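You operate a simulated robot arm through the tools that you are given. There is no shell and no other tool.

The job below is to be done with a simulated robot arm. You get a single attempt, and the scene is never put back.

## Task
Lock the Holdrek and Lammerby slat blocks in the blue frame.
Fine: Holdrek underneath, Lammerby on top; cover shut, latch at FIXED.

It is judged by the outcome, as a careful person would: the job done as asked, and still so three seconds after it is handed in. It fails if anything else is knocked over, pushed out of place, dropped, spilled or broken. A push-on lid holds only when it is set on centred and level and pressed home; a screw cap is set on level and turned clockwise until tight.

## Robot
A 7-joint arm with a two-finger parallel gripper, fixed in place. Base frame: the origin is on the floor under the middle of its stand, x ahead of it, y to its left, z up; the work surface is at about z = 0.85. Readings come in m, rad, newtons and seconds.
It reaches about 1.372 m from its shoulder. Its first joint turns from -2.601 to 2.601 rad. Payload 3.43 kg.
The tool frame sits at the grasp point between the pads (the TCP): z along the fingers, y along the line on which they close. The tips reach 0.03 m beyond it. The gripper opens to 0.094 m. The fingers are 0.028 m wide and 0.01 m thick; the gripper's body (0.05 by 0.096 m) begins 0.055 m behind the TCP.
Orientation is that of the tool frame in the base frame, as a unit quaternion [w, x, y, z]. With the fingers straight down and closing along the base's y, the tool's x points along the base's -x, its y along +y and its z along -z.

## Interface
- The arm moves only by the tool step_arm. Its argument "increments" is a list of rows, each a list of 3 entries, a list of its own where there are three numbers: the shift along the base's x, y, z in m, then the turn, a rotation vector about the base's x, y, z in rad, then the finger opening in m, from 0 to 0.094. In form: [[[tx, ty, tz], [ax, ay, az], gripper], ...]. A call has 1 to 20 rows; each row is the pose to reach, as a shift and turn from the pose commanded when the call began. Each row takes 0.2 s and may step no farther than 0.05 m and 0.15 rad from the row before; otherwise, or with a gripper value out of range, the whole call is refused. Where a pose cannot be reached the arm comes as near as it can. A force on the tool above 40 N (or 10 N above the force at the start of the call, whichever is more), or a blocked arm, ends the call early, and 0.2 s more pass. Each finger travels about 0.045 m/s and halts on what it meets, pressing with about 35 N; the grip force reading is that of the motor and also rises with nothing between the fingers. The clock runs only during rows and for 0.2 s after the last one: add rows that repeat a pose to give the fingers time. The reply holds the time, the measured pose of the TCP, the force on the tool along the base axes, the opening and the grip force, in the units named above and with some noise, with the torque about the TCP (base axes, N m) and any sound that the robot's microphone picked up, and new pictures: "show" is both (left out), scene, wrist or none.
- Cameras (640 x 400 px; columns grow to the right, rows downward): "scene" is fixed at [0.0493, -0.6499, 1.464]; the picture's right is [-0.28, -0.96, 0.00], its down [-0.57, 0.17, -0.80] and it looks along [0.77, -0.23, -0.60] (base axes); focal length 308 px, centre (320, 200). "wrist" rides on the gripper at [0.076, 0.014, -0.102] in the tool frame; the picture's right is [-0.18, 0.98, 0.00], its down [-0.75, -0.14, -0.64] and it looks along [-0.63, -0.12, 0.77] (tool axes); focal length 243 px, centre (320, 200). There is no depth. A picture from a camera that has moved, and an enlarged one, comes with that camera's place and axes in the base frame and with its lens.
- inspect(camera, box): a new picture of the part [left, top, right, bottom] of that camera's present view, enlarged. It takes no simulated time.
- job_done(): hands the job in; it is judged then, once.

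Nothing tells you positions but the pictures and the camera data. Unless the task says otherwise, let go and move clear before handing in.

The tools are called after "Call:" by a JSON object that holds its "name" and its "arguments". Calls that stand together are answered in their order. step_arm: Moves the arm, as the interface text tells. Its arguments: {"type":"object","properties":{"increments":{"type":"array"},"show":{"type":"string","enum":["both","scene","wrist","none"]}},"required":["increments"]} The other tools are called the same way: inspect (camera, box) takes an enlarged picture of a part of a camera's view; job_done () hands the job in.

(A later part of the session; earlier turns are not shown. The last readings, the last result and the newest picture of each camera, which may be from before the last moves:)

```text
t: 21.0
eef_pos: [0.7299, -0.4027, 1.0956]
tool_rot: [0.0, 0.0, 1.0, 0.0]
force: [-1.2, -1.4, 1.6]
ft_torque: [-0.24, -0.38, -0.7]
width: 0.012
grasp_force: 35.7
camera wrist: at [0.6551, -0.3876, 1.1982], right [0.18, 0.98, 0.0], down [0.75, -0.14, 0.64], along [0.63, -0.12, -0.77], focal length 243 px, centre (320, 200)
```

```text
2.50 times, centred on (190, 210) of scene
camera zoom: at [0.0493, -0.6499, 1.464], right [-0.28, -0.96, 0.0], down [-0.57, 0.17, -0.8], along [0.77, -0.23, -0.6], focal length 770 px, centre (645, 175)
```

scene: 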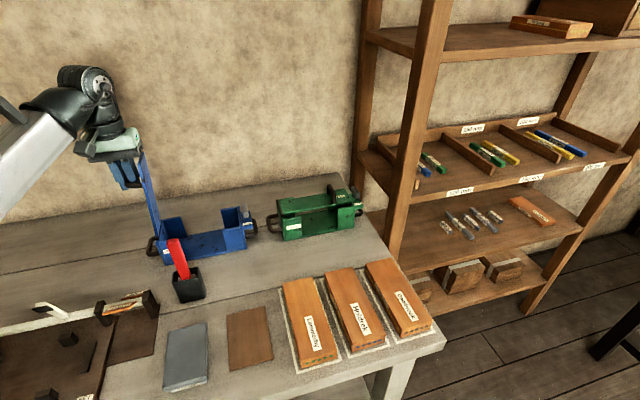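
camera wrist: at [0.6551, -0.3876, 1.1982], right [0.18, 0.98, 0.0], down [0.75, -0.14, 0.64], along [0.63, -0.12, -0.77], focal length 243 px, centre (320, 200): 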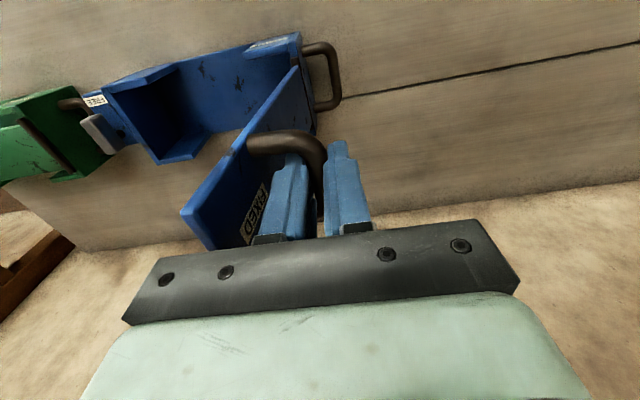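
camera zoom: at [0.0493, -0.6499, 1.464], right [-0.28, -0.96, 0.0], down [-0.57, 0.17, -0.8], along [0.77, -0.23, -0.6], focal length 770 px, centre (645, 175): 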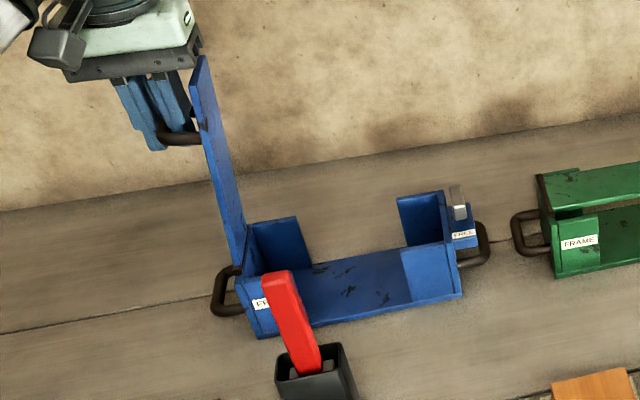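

The cover is up at about 85° with very low forces. I'll carry it just past vertical while tilting the hand with it so the gripper body stays clear of the cover's tip.

Call:
{"name": "step_arm", "arguments": {"increments": [[[0, 0.0073, -0.001], [-0.05, 0, 0], 0.0], [[0, 0.0147, -0.0023], [-0.1, 0, 0], 0.0], [[0, 0.0219, -0.0042], [-0.15, 0, 0], 0.0], [[0, 0.0291, -0.006], [-0.2, 0, 0], 0.0]], "show": "both"}}

Call:
{"name": "inspect", "arguments": {"camera": "scene", "box": [110, 130, 270, 290]}}

```text
t: 22.0
eef_pos: [0.7286, -0.372, 1.0899]
tool_rot: [0.0, -0.001, 0.995, -0.1]
force: [-1.7, 0.7, -0.1]
ft_torque: [0.12, -0.29, -0.66]
width: 0.012
grasp_force: 35.1
camera wrist: at [0.6543, -0.3383, 1.1873], right [0.18, 0.96, -0.2], down [0.75, -0.01, 0.66], along [0.63, -0.27, -0.73], focal length 243 px, centre (320, 200)
```

scene: 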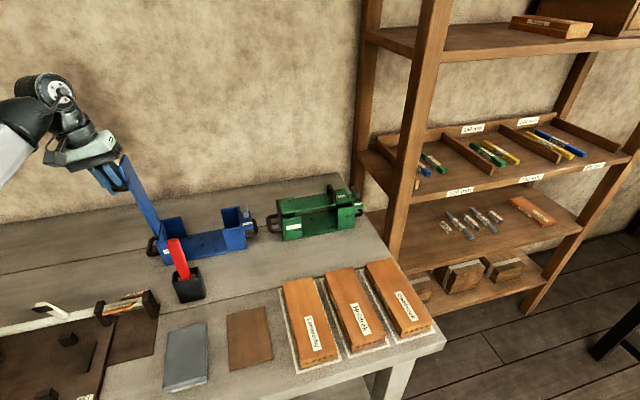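
wrist: 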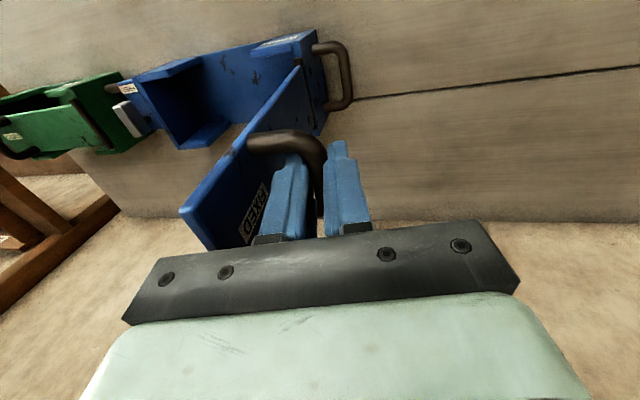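

```text
2.50 times, centred on (190, 210) of scene
camera zoom: at [0.0493, -0.6499, 1.464], right [-0.28, -0.96, 0.0], down [-0.57, 0.17, -0.8], along [0.77, -0.23, -0.6], focal length 770 px, centre (645, 175)
```

zoom: 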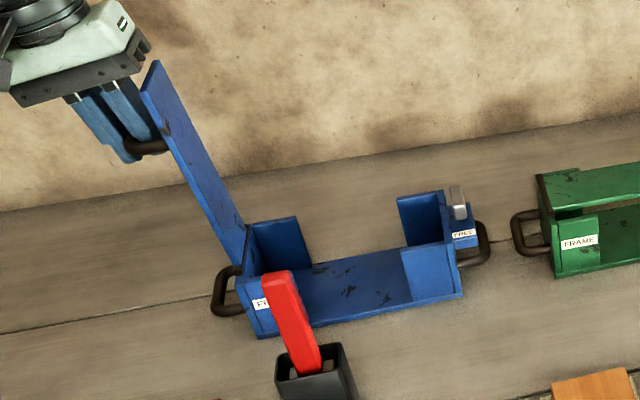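

Call:
{"name": "step_arm", "arguments": {"increments": [[[0, 0.007, -0.0024], [-0.05, 0, 0], 0.0], [[0, 0.0141, -0.0049], [-0.1, 0, 0], 0.0], [[0, 0.0209, -0.008], [-0.15, 0, 0], 0.0], [[0, 0.0277, -0.011], [-0.2, 0, 0], 0.0]], "show": "both"}}

Call:
{"name": "inspect", "arguments": {"camera": "scene", "box": [110, 130, 270, 290]}}

```text
t: 23.0
eef_pos: [0.7285, -0.3449, 1.0784]
tool_rot: [0.0, -0.001, 0.98, -0.199]
force: [0.9, 0.5, -0.6]
ft_torque: [0.12, -0.56, -0.52]
width: 0.0117
grasp_force: 34.7
camera wrist: at [0.6536, -0.2913, 1.167], right [0.18, 0.9, -0.38], down [0.75, 0.12, 0.65], along [0.63, -0.41, -0.66], focal length 243 px, centre (320, 200)
```

scene: 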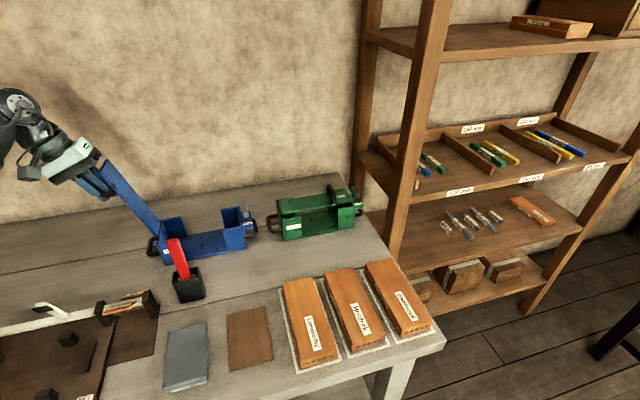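
wrist: 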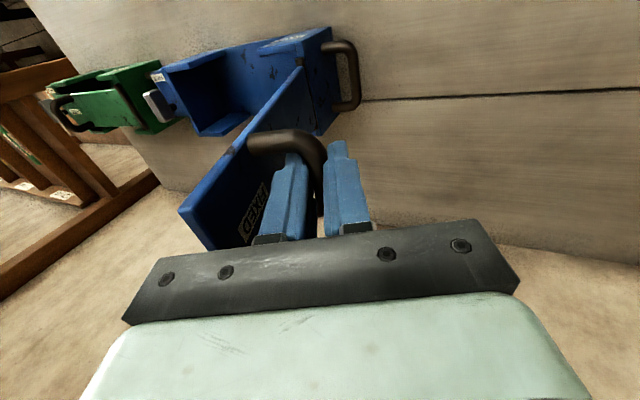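

```text
2.50 times, centred on (190, 210) of scene
camera zoom: at [0.0493, -0.6499, 1.464], right [-0.28, -0.96, 0.0], down [-0.57, 0.17, -0.8], along [0.77, -0.23, -0.6], focal length 770 px, centre (645, 175)
```

zoom: 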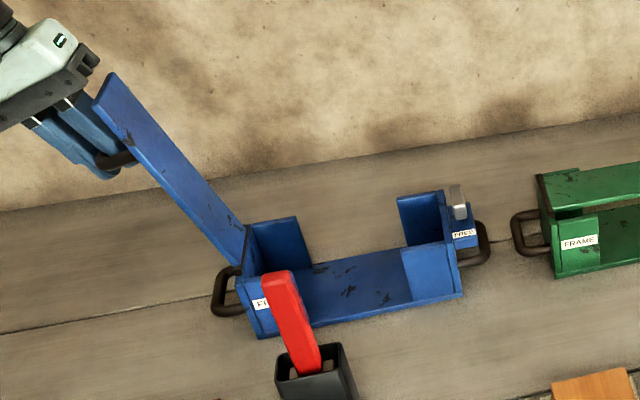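

Still moving freely at about 105°. I'll keep following the arc to find the rest stop.

Call:
{"name": "step_arm", "arguments": {"increments": [[[0, 0.0065, -0.0036], [-0.05, 0, 0], 0.0], [[0, 0.013, -0.0073], [-0.1, 0, 0], 0.0], [[0, 0.0192, -0.0115], [-0.15, 0, 0], 0.0], [[0, 0.0253, -0.0157], [-0.2, 0, 0], 0.0]], "show": "scene"}}

Call:
{"name": "inspect", "arguments": {"camera": "scene", "box": [90, 130, 250, 290]}}

```text
t: 24.0
eef_pos: [0.726, -0.3178, 1.0661]
tool_rot: [0.0, 0.0, 0.955, -0.297]
force: [-9.6, 9.7, 36.7]
ft_torque: [-0.13, -0.4, -0.49]
width: 0.0117
grasp_force: 34.9
```

scene: 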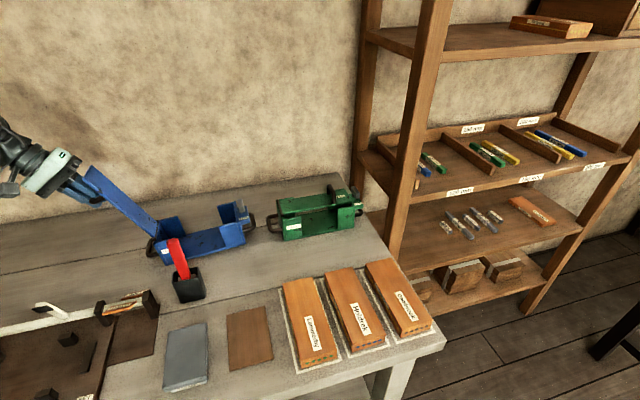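

```text
2.50 times, centred on (170, 210) of scene
camera zoom: at [0.0493, -0.6499, 1.464], right [-0.28, -0.96, 0.0], down [-0.57, 0.17, -0.8], along [0.77, -0.23, -0.6], focal length 770 px, centre (695, 175)
```

zoom: 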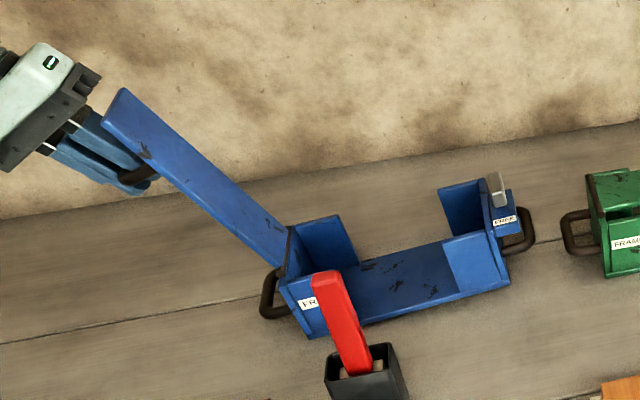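

Force rose to 37 N: the cover has reached its stop at roughly 113°. I'll relieve the load before releasing.

Call:
{"name": "step_arm", "arguments": {"increments": [[[-0.0005, 0, 0.0018], [0, 0, 0], 0.0], [[-0.001, 0, 0.0036], [0, 0, 0], 0.0]], "show": "none"}}

```text
t: 24.6
eef_pos: [0.7285, -0.3201, 1.0664]
tool_rot: [-0.001, 0.0, 0.955, -0.296]
force: [-4.2, -1.7, 9.1]
ft_torque: [0.03, -0.36, -0.48]
width: 0.0114
grasp_force: 34.5
```

Load relieved. I'll open the fingers slightly and withdraw along the finger axis, leaving the cover resting on its stop.

Call:
{"name": "step_arm", "arguments": {"increments": [[[0, 0, 0], [0, 0, 0], 0.02], [[0, 0, 0], [0, 0, 0], 0.027], [[0, 0, 0], [0, 0, 0], 0.027], [[0, 0.008, 0.0117], [0, 0, 0], 0.027], [[0, 0.0196, 0.0286], [0, 0, 0], 0.027], [[0, 0.0338, 0.0495], [0, 0, 0], 0.03], [[0, 0.0508, 0.0743], [0, 0, 0], 0.04]], "show": "both"}}

Call:
{"name": "inspect", "arguments": {"camera": "scene", "box": [90, 130, 250, 290]}}

```text
t: 26.2
eef_pos: [0.7275, -0.269, 1.1414]
tool_rot: [-0.001, 0.0, 0.955, -0.296]
force: [-0.5, -0.3, 0.4]
ft_torque: [0.01, 0.01, 0.01]
width: 0.04
grasp_force: 0.1
camera wrist: at [0.6528, -0.1991, 1.2183], right [0.18, 0.81, -0.56], down [0.76, 0.25, 0.61], along [0.63, -0.53, -0.57], focal length 243 px, centre (320, 200)
```

scene: 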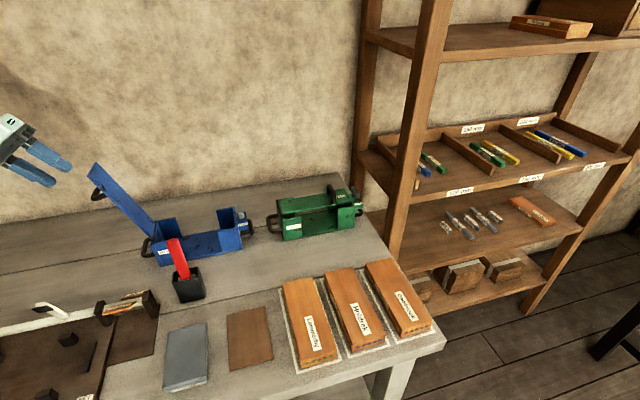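
wrist: 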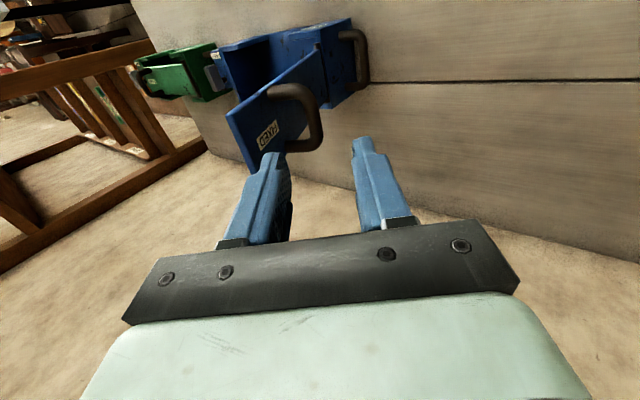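

```text
2.50 times, centred on (170, 210) of scene
camera zoom: at [0.0493, -0.6499, 1.464], right [-0.28, -0.96, 0.0], down [-0.57, 0.17, -0.8], along [0.77, -0.23, -0.6], focal length 770 px, centre (695, 175)
```

zoom: 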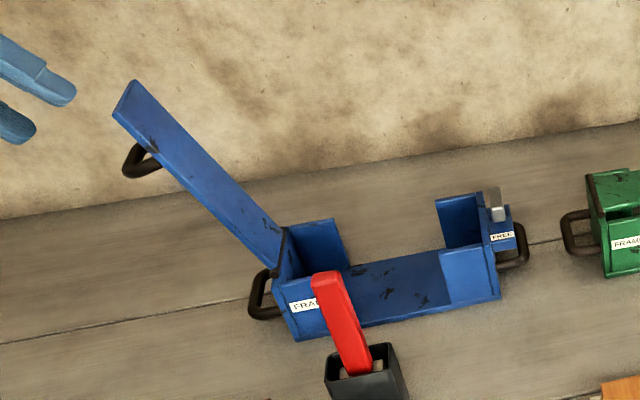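

The cover now rests open on its stop. The frame slid about 2.5 cm toward +y, so I'll re-measure it before placing anything. Next I raise and straighten the gripper, clear of the cover's tip.

Call:
{"name": "step_arm", "arguments": {"increments": [[[0, 0.01, 0.03], [0, 0, 0], 0.05], [[0, 0.01, 0.06], [0.1, 0, 0], 0.06], [[0, 0, 0.08], [0.22, 0, 0], 0.07], [[0, -0.01, 0.09], [0.35, 0, 0], 0.08], [[0, -0.02, 0.09], [0.48, 0, 0], 0.09], [[0, -0.04, 0.09], [0.602, 0, 0], 0.09], [[0, -0.04, 0.09], [0.602, 0, 0], 0.09]], "show": "wrist"}}

```text
t: 26.9
eef_pos: [0.7287, -0.2643, 1.2102]
tool_rot: [0.003, -0.008, 0.973, -0.231]
force: [-1.7, -14.2, 1.2]
ft_torque: [1.53, -0.09, 1.21]
width: 0.0701
grasp_force: 0.1
stopped in row 3: the force on the tool passed its limit at 76 N (the readings are from after the stop); the commanded pose is now the measured one
camera wrist: at [0.6536, -0.206, 1.2948], right [0.17, 0.88, -0.44], down [0.75, 0.18, 0.64], along [0.64, -0.44, -0.63], focal length 243 px, centre (320, 200)
```

wrist: 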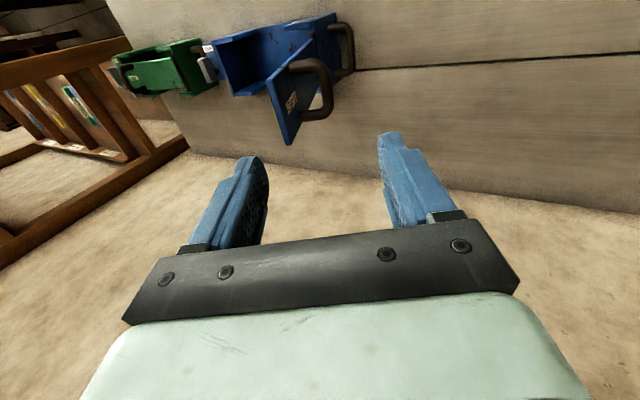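

Something was touched at (0.73, −0.26, 1.21). I'll look at the scene before moving again.

Call:
{"name": "inspect", "arguments": {"camera": "scene", "box": [0, 0, 320, 200]}}

Call:
{"name": "inspect", "arguments": {"camera": "scene", "box": [0, 0, 640, 400]}}

Call:
{"name": "inspect", "arguments": {"camera": "wrist", "box": [0, 0, 640, 400]}}

```text
2.00 times, centred on (160, 100) of scene
camera zoom: at [0.0493, -0.6499, 1.464], right [-0.28, -0.96, 0.0], down [-0.57, 0.17, -0.8], along [0.77, -0.23, -0.6], focal length 616 px, centre (640, 400)
```

zoom: 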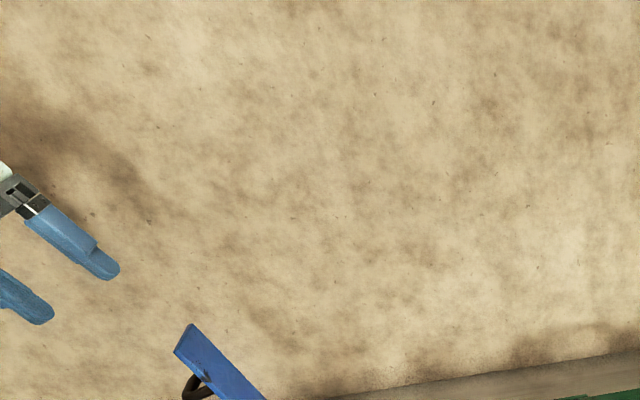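

```text
1.00 times, centred on (320, 200) of scene (not enlarged: the box is as wide or as high as the picture)
camera zoom: at [0.0493, -0.6499, 1.464], right [-0.28, -0.96, 0.0], down [-0.57, 0.17, -0.8], along [0.77, -0.23, -0.6], focal length 308 px, centre (320, 200)
```

zoom: 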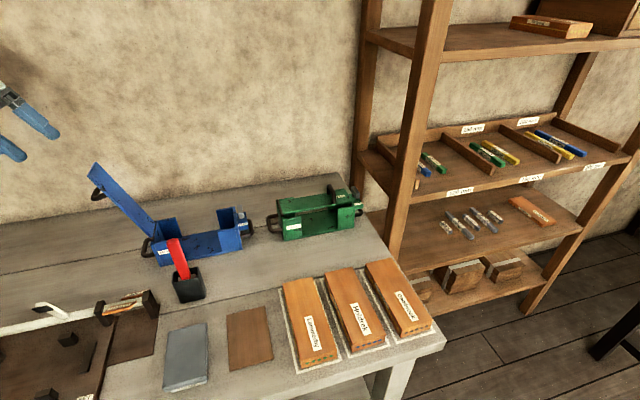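

```text
1.00 times, centred on (320, 200) of wrist (not enlarged: the box is as wide or as high as the picture)
camera zoom: at [0.6536, -0.206, 1.2948], right [0.17, 0.88, -0.44], down [0.75, 0.18, 0.64], along [0.64, -0.44, -0.63], focal length 243 px, centre (320, 200)
```

zoom: 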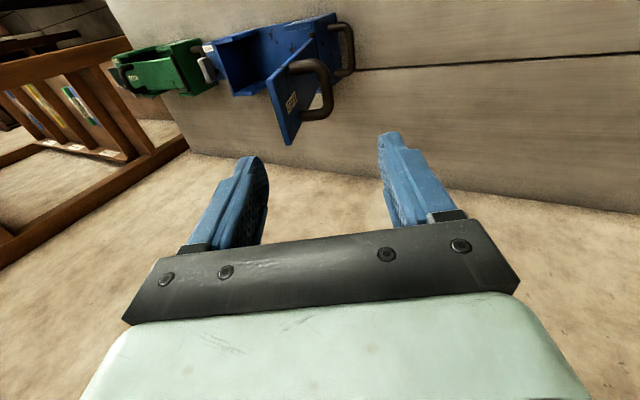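

Call:
{"name": "step_arm", "arguments": {"increments": [[[0, -0.015, 0.003], [0, 0, 0], 0.07], [[0, -0.03, 0.006], [0, 0, 0], 0.07]], "show": "none"}}

```text
t: 27.5
eef_pos: [0.7296, -0.2938, 1.2164]
tool_rot: [0.003, -0.006, 0.973, -0.23]
force: [0.4, 0.3, -1.2]
ft_torque: [0.0, 0.02, 0.02]
width: 0.0702
grasp_force: 0.0
```

Call:
{"name": "step_arm", "arguments": {"increments": [[[0, -0.03, 0.005], [0, 0, 0], 0.08], [[0, -0.07, 0.005], [0, 0, 0], 0.09], [[0, -0.11, 0.005], [0.05, 0, 0], 0.09], [[0, -0.15, 0.005], [0.15, 0, 0], 0.09], [[0, -0.19, 0.005], [0.28, 0.01, 0], 0.09], [[0, -0.23, 0.005], [0.4, 0.01, 0], 0.09], [[0, -0.27, 0.005], [0.464, 0.013, 0], 0.09]], "show": "both"}}

```text
t: 29.1
eef_pos: [0.7294, -0.5643, 1.2206]
tool_rot: [0.001, -0.008, 1.0, -0.003]
force: [0.1, 0.9, 0.2]
ft_torque: [-0.01, 0.01, 0.0]
width: 0.0899
grasp_force: 0.0
camera wrist: at [0.6532, -0.5505, 1.3235], right [0.17, 0.99, 0.0], down [0.75, -0.13, 0.65], along [0.64, -0.11, -0.76], focal length 243 px, centre (320, 200)
```

scene: 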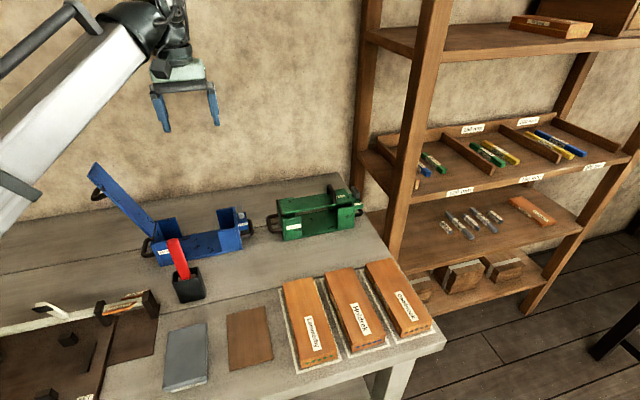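
wrist: 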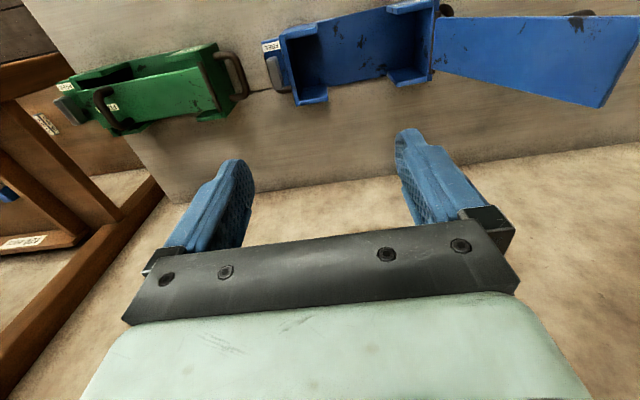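

Call:
{"name": "inspect", "arguments": {"camera": "wrist", "box": [255, 0, 455, 125]}}

Call:
{"name": "inspect", "arguments": {"camera": "scene", "box": [135, 190, 265, 271]}}

```text
3.20 times, centred on (355, 62) of wrist
camera zoom: at [0.6532, -0.5505, 1.3235], right [0.17, 0.99, 0.0], down [0.75, -0.13, 0.65], along [0.64, -0.11, -0.76], focal length 776 px, centre (208, 640)
```

zoom: 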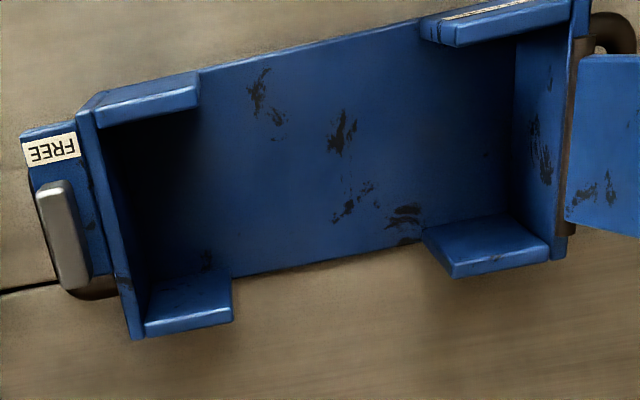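

```text
4.92 times, centred on (200, 230) of scene
camera zoom: at [0.0493, -0.6499, 1.464], right [-0.28, -0.96, 0.0], down [-0.57, 0.17, -0.8], along [0.77, -0.23, -0.6], focal length 1516 px, centre (911, 50)
```

zoom: 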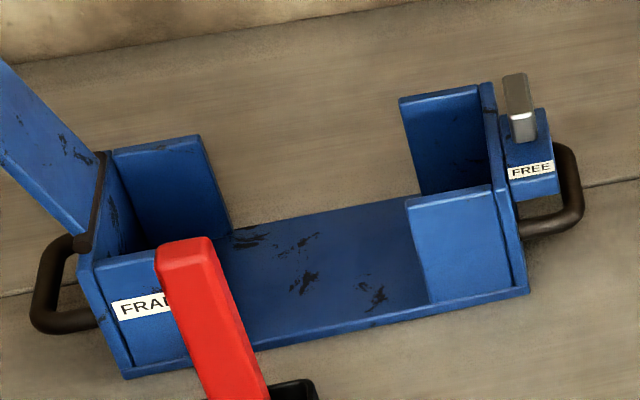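

Call:
{"name": "inspect", "arguments": {"camera": "wrist", "box": [260, 15, 340, 65]}}

Call:
{"name": "inspect", "arguments": {"camera": "wrist", "box": [375, 0, 455, 50]}}

Call:
{"name": "inspect", "arguments": {"camera": "wrist", "box": [260, 60, 340, 110]}}

Call:
{"name": "inspect", "arguments": {"camera": "wrist", "box": [375, 45, 455, 95]}}

```text
8.00 times, centred on (300, 40) of wrist
camera zoom: at [0.6532, -0.5505, 1.3235], right [0.17, 0.99, 0.0], down [0.75, -0.13, 0.65], along [0.64, -0.11, -0.76], focal length 1941 px, centre (480, 1480)
```

zoom: 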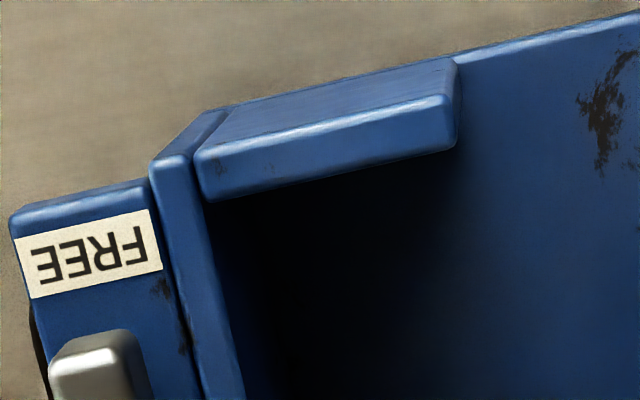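

```text
8.00 times, centred on (415, 25) of wrist
camera zoom: at [0.6532, -0.5505, 1.3235], right [0.17, 0.99, 0.0], down [0.75, -0.13, 0.65], along [0.64, -0.11, -0.76], focal length 1941 px, centre (-440, 1600)
```

zoom: 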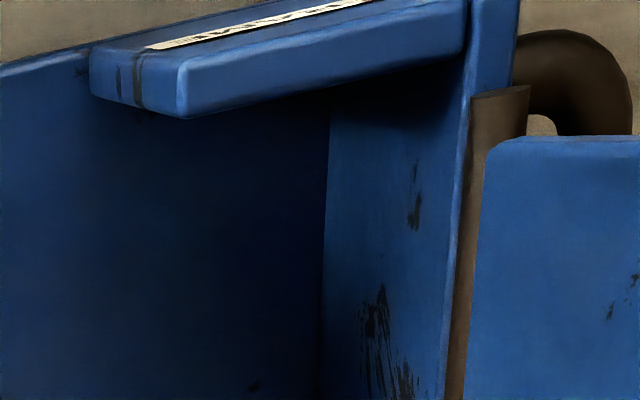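

```text
8.00 times, centred on (300, 85) of wrist
camera zoom: at [0.6532, -0.5505, 1.3235], right [0.17, 0.99, 0.0], down [0.75, -0.13, 0.65], along [0.64, -0.11, -0.76], focal length 1941 px, centre (480, 1120)
```

zoom: 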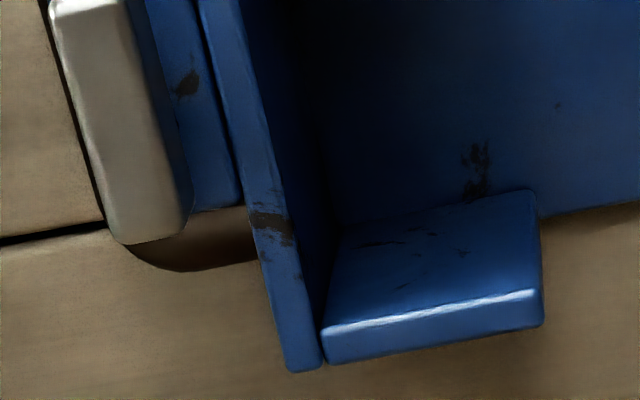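

```text
8.00 times, centred on (415, 70) of wrist
camera zoom: at [0.6532, -0.5505, 1.3235], right [0.17, 0.99, 0.0], down [0.75, -0.13, 0.65], along [0.64, -0.11, -0.76], focal length 1941 px, centre (-440, 1240)
```

zoom: 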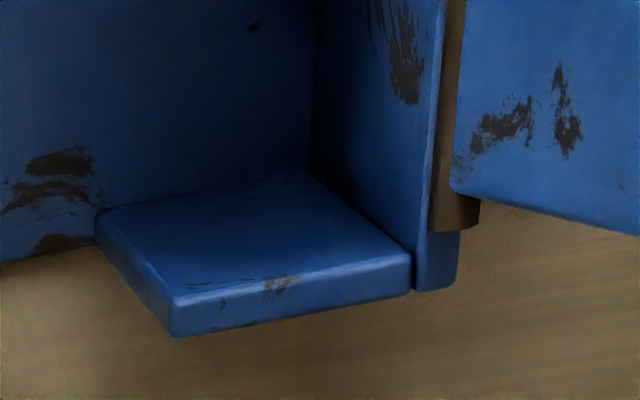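

The open frame's interior is about x 0.689–0.772, y −0.604 to −0.409, centred near (0.730, −0.506), with wall tops at z ≈ 0.928. Next I'll go above the Holdrek block to measure it.

Call:
{"name": "step_arm", "arguments": {"increments": [[[-0.034, -0.03, -0.01], [0, 0, -0.008], 0.09], [[-0.068, -0.06, -0.025], [0, 0, -0.016], 0.09], [[-0.102, -0.09, -0.04], [0, 0, -0.016], 0.09], [[-0.136, -0.12, -0.055], [0, 0, -0.016], 0.09], [[-0.17, -0.15, -0.07], [0, 0, -0.016], 0.09], [[-0.204, -0.18, -0.085], [0, 0, -0.016], 0.09], [[-0.238, -0.21, -0.095], [0, 0, -0.016], 0.09], [[-0.272, -0.239, -0.105], [0, 0, -0.016], 0.09], [[-0.309, -0.268, -0.12], [0, 0, -0.016], 0.09], [[-0.309, -0.268, -0.12], [0, 0, -0.016], 0.09]], "show": "both"}}

```text
t: 31.3
eef_pos: [0.4204, -0.8293, 1.1018]
tool_rot: [-0.001, 0.001, 1.0, 0.0]
force: [-1.1, -0.3, 0.0]
ft_torque: [-0.03, -0.02, 0.01]
width: 0.09
grasp_force: 0.0
camera wrist: at [0.346, -0.8142, 1.2044], right [0.18, 0.98, 0.0], down [0.76, -0.14, 0.64], along [0.63, -0.12, -0.77], focal length 243 px, centre (320, 200)
```

scene: 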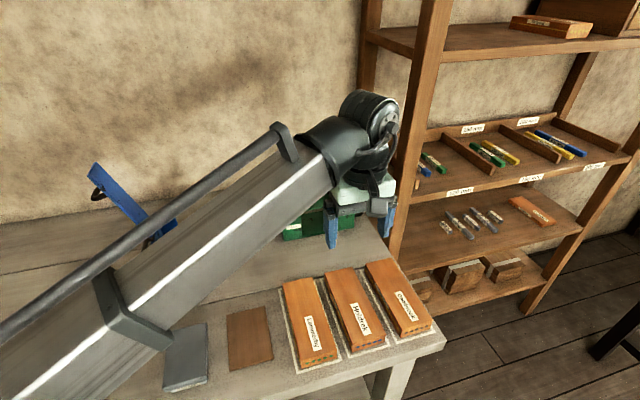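
wrist: 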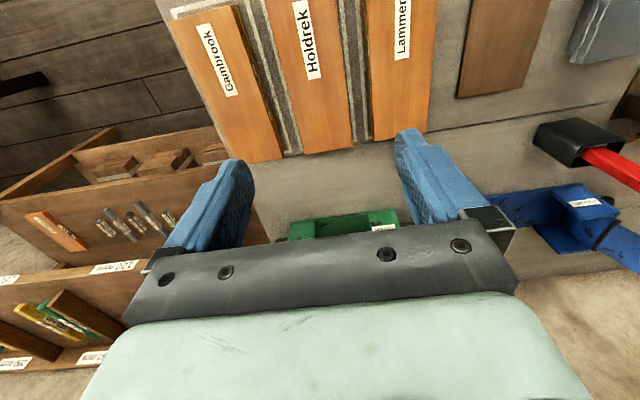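

Call:
{"name": "inspect", "arguments": {"camera": "wrist", "box": [200, 0, 440, 160]}}

```text
2.50 times, centred on (320, 80) of wrist
camera zoom: at [0.346, -0.8142, 1.2044], right [0.18, 0.98, 0.0], down [0.76, -0.14, 0.64], along [0.63, -0.12, -0.77], focal length 606 px, centre (320, 500)
```

zoom: 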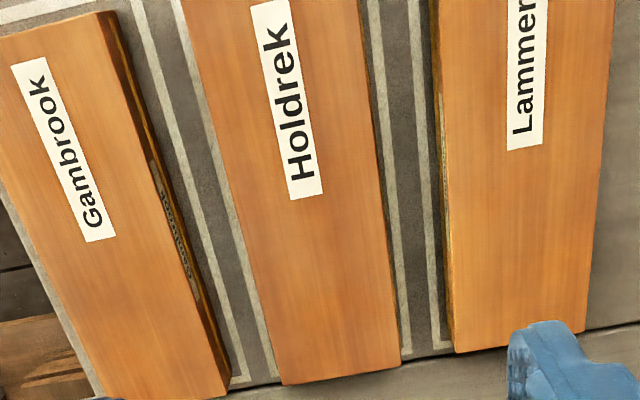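

Holdrek is aligned with x, centred at about (0.422, −0.8335), and about 0.070 wide, with clear gaps either side. I'll shift 5 mm in y and descend partway to verify.

Call:
{"name": "step_arm", "arguments": {"increments": [[[0.0, -0.0025, -0.04], [0, 0, 0], 0.09], [[0.0, -0.0053, -0.08], [0, 0, 0], 0.09], [[0.0, -0.0053, -0.12], [0, 0, 0], 0.09], [[0.0, -0.0053, -0.15], [0, 0, 0], 0.09], [[0.0, -0.0053, -0.15], [0, 0, 0], 0.09]], "show": "both"}}

Call:
{"name": "inspect", "arguments": {"camera": "wrist", "box": [160, 0, 480, 200]}}

Call:
{"name": "inspect", "arguments": {"camera": "scene", "box": [270, 180, 450, 360]}}

```text
t: 32.5
eef_pos: [0.4207, -0.8364, 0.951]
tool_rot: [-0.002, 0.001, 1.0, -0.001]
force: [1.0, -0.2, -0.4]
ft_torque: [-0.01, -0.01, -0.01]
width: 0.09
grasp_force: 0.1
camera wrist: at [0.3457, -0.8221, 1.0549], right [0.19, 0.98, 0.0], down [0.76, -0.14, 0.64], along [0.63, -0.12, -0.77], focal length 243 px, centre (320, 200)
```

scene: 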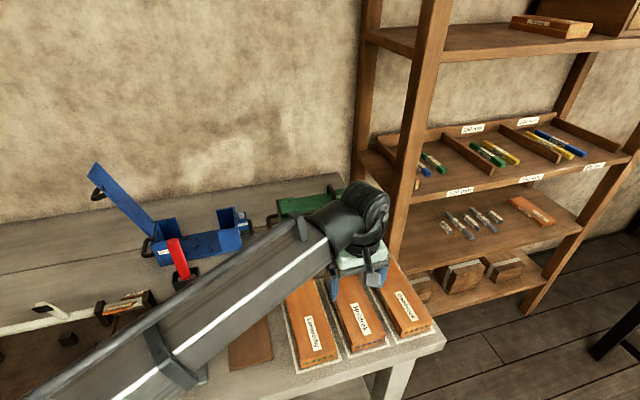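
wrist: 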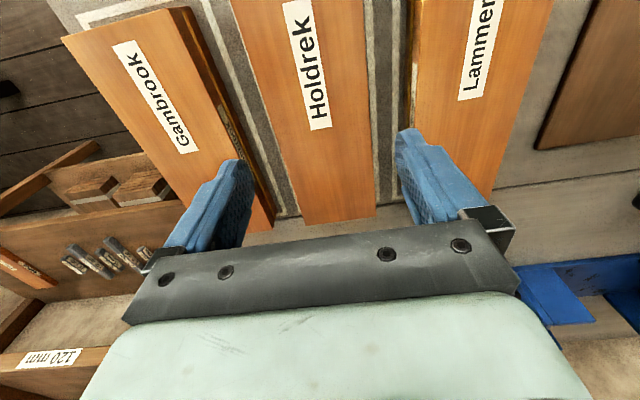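

```text
2.00 times, centred on (320, 100) of wrist
camera zoom: at [0.3457, -0.8221, 1.0549], right [0.19, 0.98, 0.0], down [0.76, -0.14, 0.64], along [0.63, -0.12, -0.77], focal length 485 px, centre (320, 400)
```

zoom: 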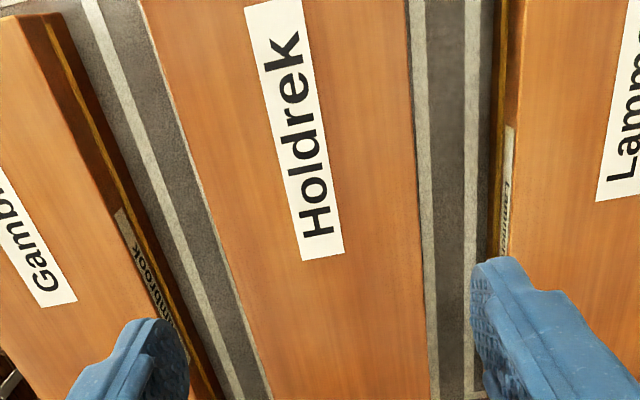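

```text
2.22 times, centred on (360, 270) of scene
camera zoom: at [0.0493, -0.6499, 1.464], right [-0.28, -0.96, 0.0], down [-0.57, 0.17, -0.8], along [0.77, -0.23, -0.6], focal length 684 px, centre (231, 44)
```

zoom: 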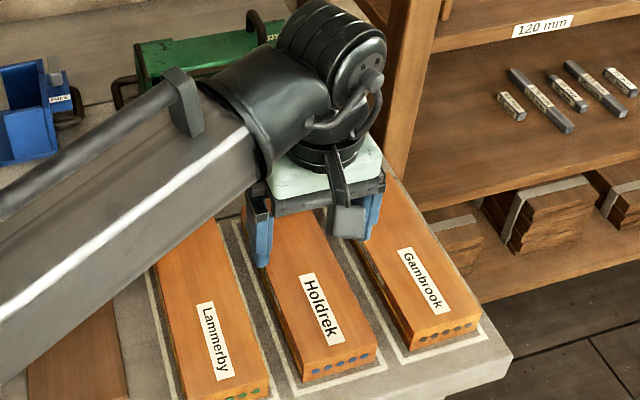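

Centred within 2 mm. I'll descend to grasp height (tips about 6 mm above the table) and close.

Call:
{"name": "step_arm", "arguments": {"increments": [[[0.001, 0.002, -0.025], [0, 0, 0], 0.09], [[0.001, 0.002, -0.05], [0, 0, 0], 0.09], [[0.001, 0.002, -0.064], [0, 0, 0], 0.09], [[0.001, 0.002, -0.064], [0, 0, 0], 0.075], [[0.001, 0.002, -0.064], [0, 0, 0], 0.06], [[0.001, 0.002, -0.064], [0, 0, 0], 0.06], [[0.001, 0.002, -0.064], [0, 0, 0], 0.06]], "show": "both"}}

```text
t: 34.1
eef_pos: [0.422, -0.8348, 0.8875]
tool_rot: [-0.002, 0.0, 1.0, 0.001]
force: [-0.9, -0.2, -0.3]
ft_torque: [-0.11, -0.02, 0.05]
width: 0.0719
grasp_force: 35.0
camera wrist: at [0.3474, -0.8198, 0.9904], right [0.19, 0.98, 0.0], down [0.76, -0.14, 0.64], along [0.63, -0.12, -0.77], focal length 243 px, centre (320, 200)
```

scene: 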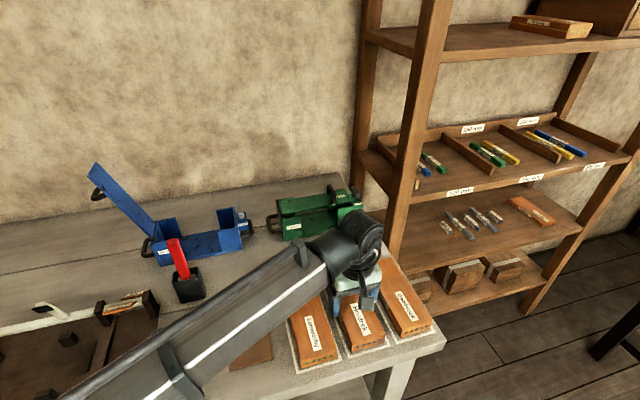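
wrist: 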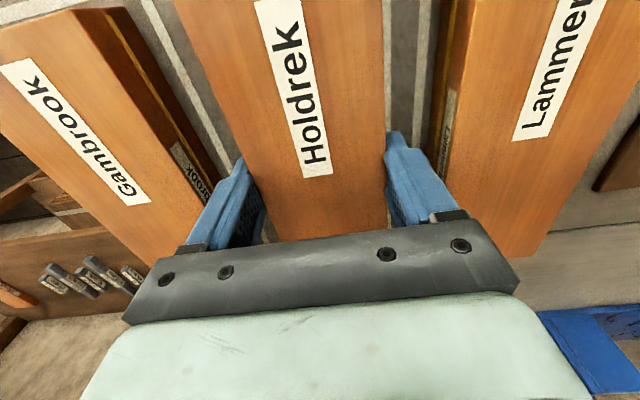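

Holdrek is held (width 0.0719). I'll lift it straight up.

Call:
{"name": "step_arm", "arguments": {"increments": [[[0, 0, 0.02], [0, 0, 0], 0.06], [[0, 0, 0.05], [0, 0, 0], 0.06], [[0, 0, 0.09], [0, 0, 0], 0.06], [[0, 0, 0.13], [0, 0, 0], 0.06], [[0, 0, 0.17], [0, 0, 0], 0.06], [[0, 0, 0.21], [0, 0, 0], 0.06], [[0, 0, 0.25], [0, 0, 0], 0.06]], "show": "both"}}

Call:
{"name": "inspect", "arguments": {"camera": "scene", "box": [270, 150, 450, 330]}}

```text
t: 35.7
eef_pos: [0.4201, -0.8332, 1.1365]
tool_rot: [-0.002, 0.0, 1.0, 0.001]
force: [-0.6, -0.8, -3.5]
ft_torque: [0.04, 0.02, -0.03]
width: 0.0715
grasp_force: 34.8
camera wrist: at [0.3456, -0.8186, 1.2389], right [0.19, 0.98, 0.0], down [0.76, -0.14, 0.64], along [0.63, -0.12, -0.77], focal length 243 px, centre (320, 200)
```

scene: 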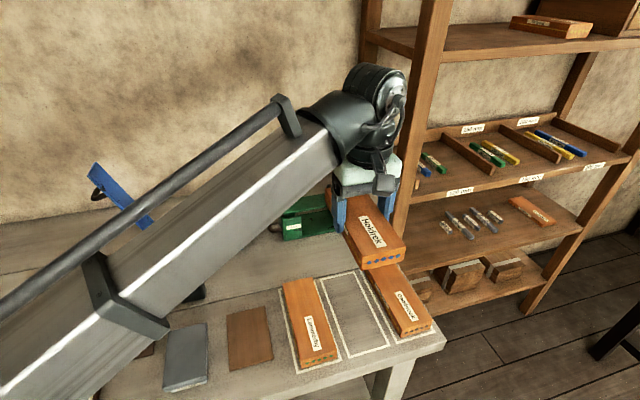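
wrist: 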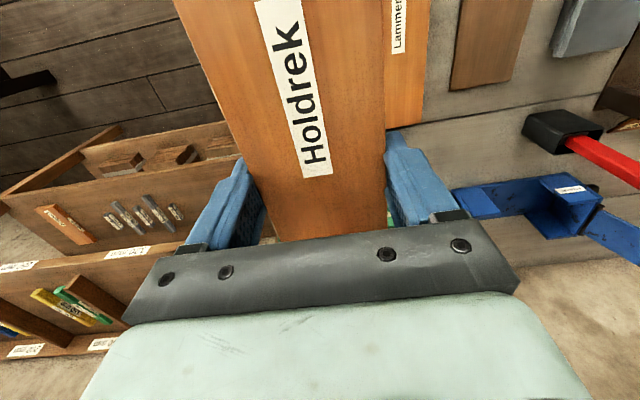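

```text
2.22 times, centred on (360, 240) of scene
camera zoom: at [0.0493, -0.6499, 1.464], right [-0.28, -0.96, 0.0], down [-0.57, 0.17, -0.8], along [0.77, -0.23, -0.6], focal length 684 px, centre (231, 111)
```

zoom: 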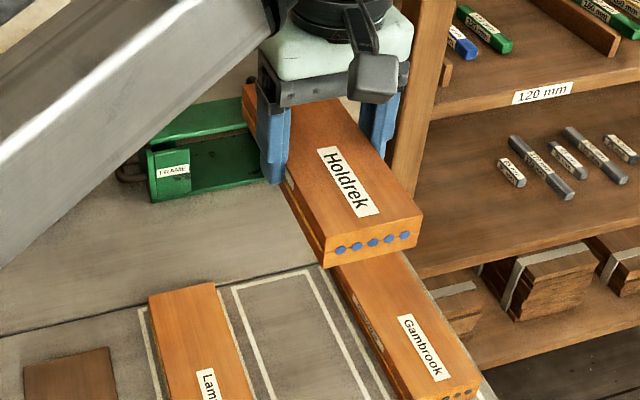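

Call:
{"name": "inspect", "arguments": {"camera": "scene", "box": [320, 170, 420, 280]}}

```text
3.64 times, centred on (370, 225) of scene
camera zoom: at [0.0493, -0.6499, 1.464], right [-0.28, -0.96, 0.0], down [-0.57, 0.17, -0.8], along [0.77, -0.23, -0.6], focal length 1120 px, centre (138, 109)
```

zoom: 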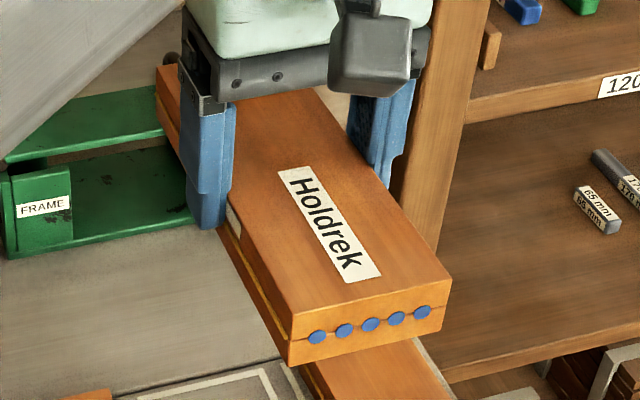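

Holdrek is lifted cleanly and level. I'll swing it over to above the blue frame while yawing +90° (+0.012 rad to match the frame), staying high above the red-handled tool.

Call:
{"name": "step_arm", "arguments": {"increments": [[[0.02, 0.02, 0.02], [0, 0, 0.12], 0.06], [[0.045, 0.047, 0.03], [0, 0, 0.25], 0.06], [[0.072, 0.075, 0.03], [0, 0, 0.38], 0.06], [[0.098, 0.103, 0.03], [0, 0, 0.51], 0.06], [[0.124, 0.13, 0.03], [0, 0, 0.64], 0.06], [[0.15, 0.158, 0.03], [0, 0, 0.77], 0.06], [[0.176, 0.185, 0.03], [0, 0, 0.9], 0.06], [[0.202, 0.212, 0.03], [0, 0, 1.03], 0.06], [[0.228, 0.239, 0.03], [0, 0, 1.16], 0.06], [[0.254, 0.266, 0.03], [0, 0, 1.29], 0.06], [[0.28, 0.293, 0.03], [0, 0, 1.42], 0.06], [[0.3, 0.315, 0.02], [0, 0, 1.53], 0.06], [[0.31, 0.325, 0.0], [0, 0, 1.5828], 0.06], [[0.31, 0.325, 0.0], [0, 0, 1.5828], 0.06]], "show": "both"}}

Call:
{"name": "inspect", "arguments": {"camera": "scene", "box": [130, 120, 270, 270]}}

```text
t: 38.7
eef_pos: [0.7304, -0.5078, 1.1359]
tool_rot: [0.002, 0.711, -0.703, 0.002]
force: [-0.5, 0.0, -2.5]
ft_torque: [0.01, 0.0, -0.01]
width: 0.0716
grasp_force: 34.7
camera wrist: at [0.7184, -0.5847, 1.2386], right [-0.98, 0.17, 0.0], down [0.13, 0.76, 0.64], along [0.11, 0.63, -0.77], focal length 243 px, centre (320, 200)
```

scene: 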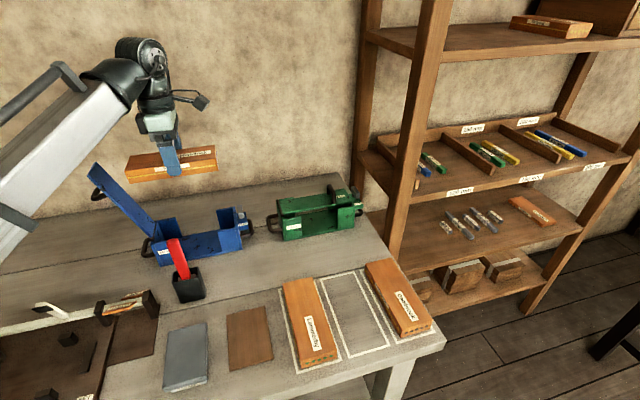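
wrist: 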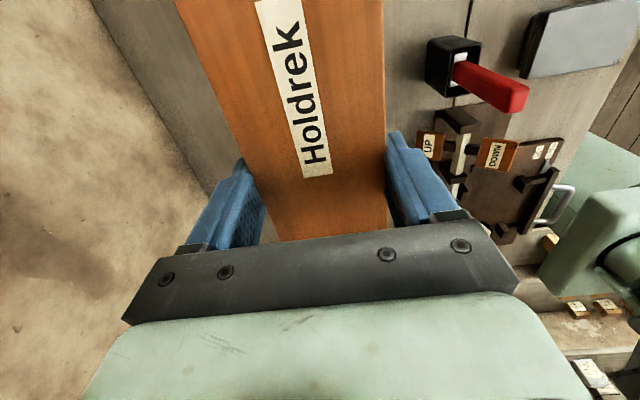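

```text
2.67 times, centred on (200, 195) of scene
camera zoom: at [0.0493, -0.6499, 1.464], right [-0.28, -0.96, 0.0], down [-0.57, 0.17, -0.8], along [0.77, -0.23, -0.6], focal length 821 px, centre (640, 213)
```

zoom: 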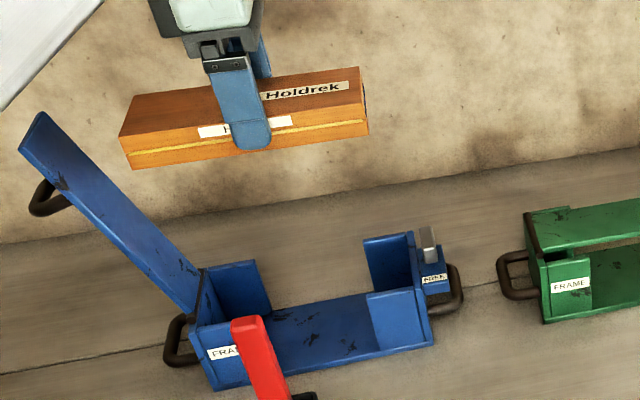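

Holdrek hovers over the frame; it looks about 2–3 mm too far +y. I'll trim, lower to just above the wall tops and check again.

Call:
{"name": "step_arm", "arguments": {"increments": [[[0.001, -0.0025, -0.03], [0, 0, 0], 0.06], [[0.001, -0.0025, -0.06], [0, 0, 0], 0.06], [[0.001, -0.0025, -0.09], [0, 0, 0], 0.06], [[0.001, -0.0025, -0.12], [0, 0, 0], 0.06], [[0.001, -0.0025, -0.15], [0, 0, 0], 0.06], [[0.001, -0.0025, -0.153], [0, 0, 0], 0.06]], "show": "both"}}

Call:
{"name": "inspect", "arguments": {"camera": "scene", "box": [135, 180, 265, 261]}}

Call:
{"name": "inspect", "arguments": {"camera": "wrist", "box": [160, 0, 480, 200]}}

```text
t: 40.1
eef_pos: [0.7329, -0.5139, 0.9841]
tool_rot: [0.001, 0.71, -0.704, 0.001]
force: [-0.2, -0.4, -2.6]
ft_torque: [-0.03, -0.01, 0.03]
width: 0.0713
grasp_force: 35.1
camera wrist: at [0.7214, -0.5891, 1.0863], right [-0.98, 0.17, 0.0], down [0.13, 0.76, 0.64], along [0.11, 0.63, -0.77], focal length 243 px, centre (320, 200)
```

scene: 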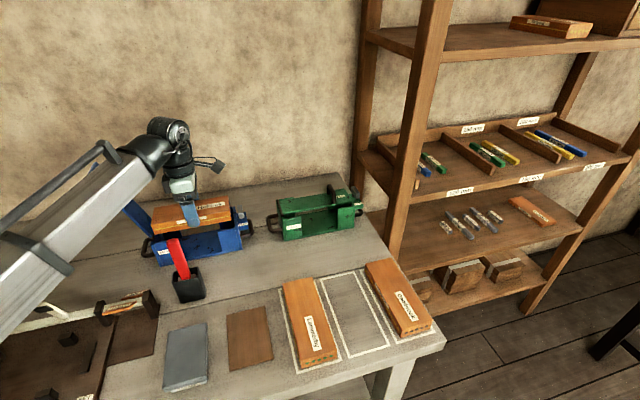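
wrist: 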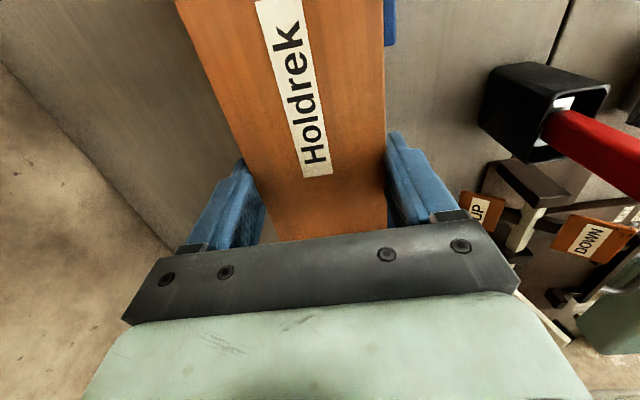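

```text
4.92 times, centred on (200, 220) of scene
camera zoom: at [0.0493, -0.6499, 1.464], right [-0.28, -0.96, 0.0], down [-0.57, 0.17, -0.8], along [0.77, -0.23, -0.6], focal length 1516 px, centre (911, 99)
```

zoom: 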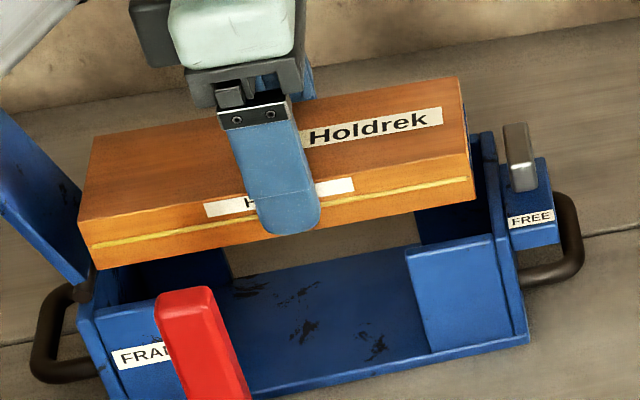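

```text
2.00 times, centred on (320, 100) of wrist
camera zoom: at [0.7214, -0.5891, 1.0863], right [-0.98, 0.17, 0.0], down [0.13, 0.76, 0.64], along [0.11, 0.63, -0.77], focal length 485 px, centre (320, 400)
```

zoom: 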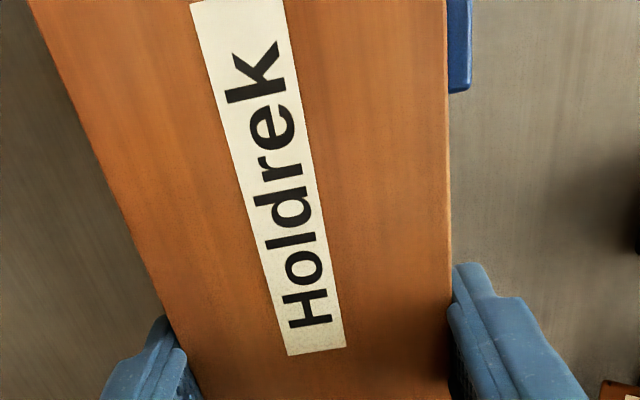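

Alignment is within 1–2 mm in both axes from both cameras. I'll lower Holdrek into the frame, stopping just above the base plate.

Call:
{"name": "step_arm", "arguments": {"increments": [[[0, 0.0005, -0.02], [0, 0, 0.004], 0.06], [[0, 0.0005, -0.04], [0, 0, 0.006], 0.06], [[0, 0.0005, -0.06], [0, 0, 0.006], 0.06], [[0, 0.0005, -0.075], [0, 0, 0.006], 0.06], [[0, 0.0005, -0.083], [0, 0, 0.006], 0.06]], "show": "both"}}

Call:
{"name": "inspect", "arguments": {"camera": "scene", "box": [135, 180, 265, 261]}}

```text
t: 41.3
eef_pos: [0.7341, -0.5124, 0.901]
tool_rot: [0.001, 0.713, -0.702, 0.001]
force: [-1.3, 0.3, -2.3]
ft_torque: [-0.02, 0.03, 0.01]
width: 0.0714
grasp_force: 35.1
camera wrist: at [0.7213, -0.5884, 1.0032], right [-0.99, 0.17, 0.0], down [0.13, 0.76, 0.64], along [0.11, 0.63, -0.77], focal length 243 px, centre (320, 200)
```

scene: 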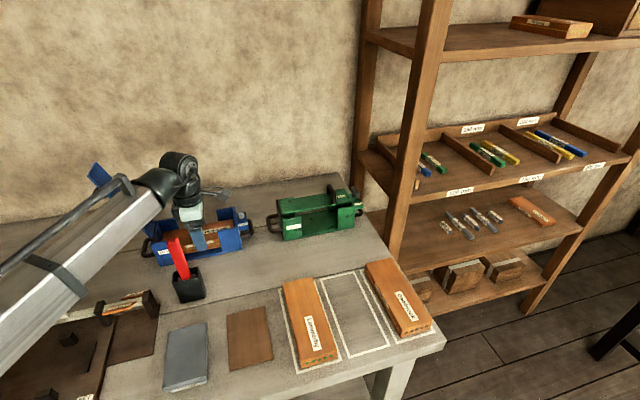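
wrist: 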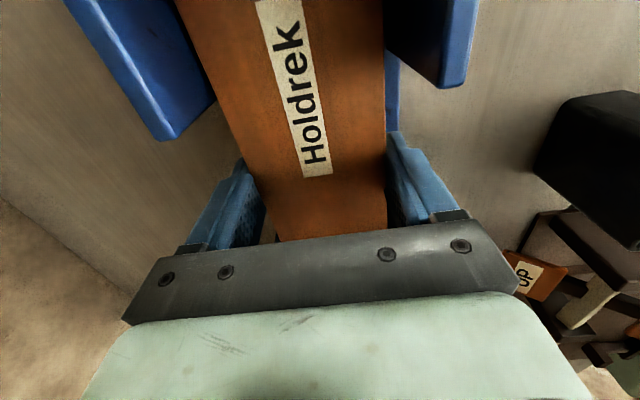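

```text
4.92 times, centred on (200, 220) of scene
camera zoom: at [0.0493, -0.6499, 1.464], right [-0.28, -0.96, 0.0], down [-0.57, 0.17, -0.8], along [0.77, -0.23, -0.6], focal length 1516 px, centre (911, 99)
```

zoom: 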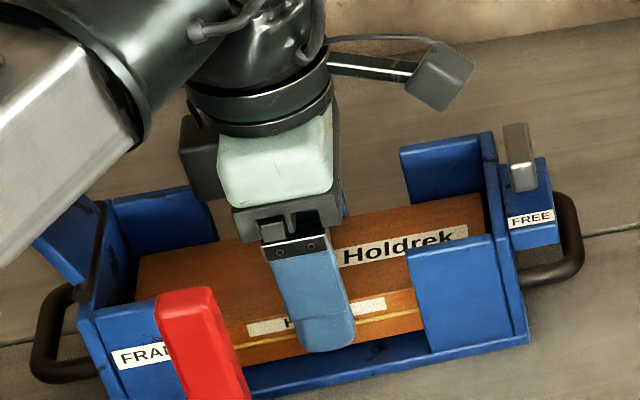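

Holdrek sits inside the frame with no contact so far. I'll lower in small steps until it touches the base.

Call:
{"name": "step_arm", "arguments": {"increments": [[[0, 0, -0.002], [0, 0, 0], 0.06], [[0, 0, -0.0035], [0, 0, 0], 0.06]], "show": "none"}}

```text
t: 41.9
eef_pos: [0.7319, -0.5121, 0.8981]
tool_rot: [0.002, 0.713, -0.702, 0.001]
force: [0.5, 0.1, -2.8]
ft_torque: [-0.01, -0.01, 0.0]
width: 0.0715
grasp_force: 35.1
```

Call:
{"name": "step_arm", "arguments": {"increments": [[[0, 0, -0.0015], [0, 0, 0], 0.06], [[0, 0, -0.003], [0, 0, 0], 0.06]], "show": "none"}}

```text
t: 42.5
eef_pos: [0.7332, -0.512, 0.896]
tool_rot: [0.0, 0.713, -0.701, 0.002]
force: [0.8, -0.2, 10.3]
ft_torque: [0.42, 0.29, -0.03]
width: 0.0714
grasp_force: 35.1
```

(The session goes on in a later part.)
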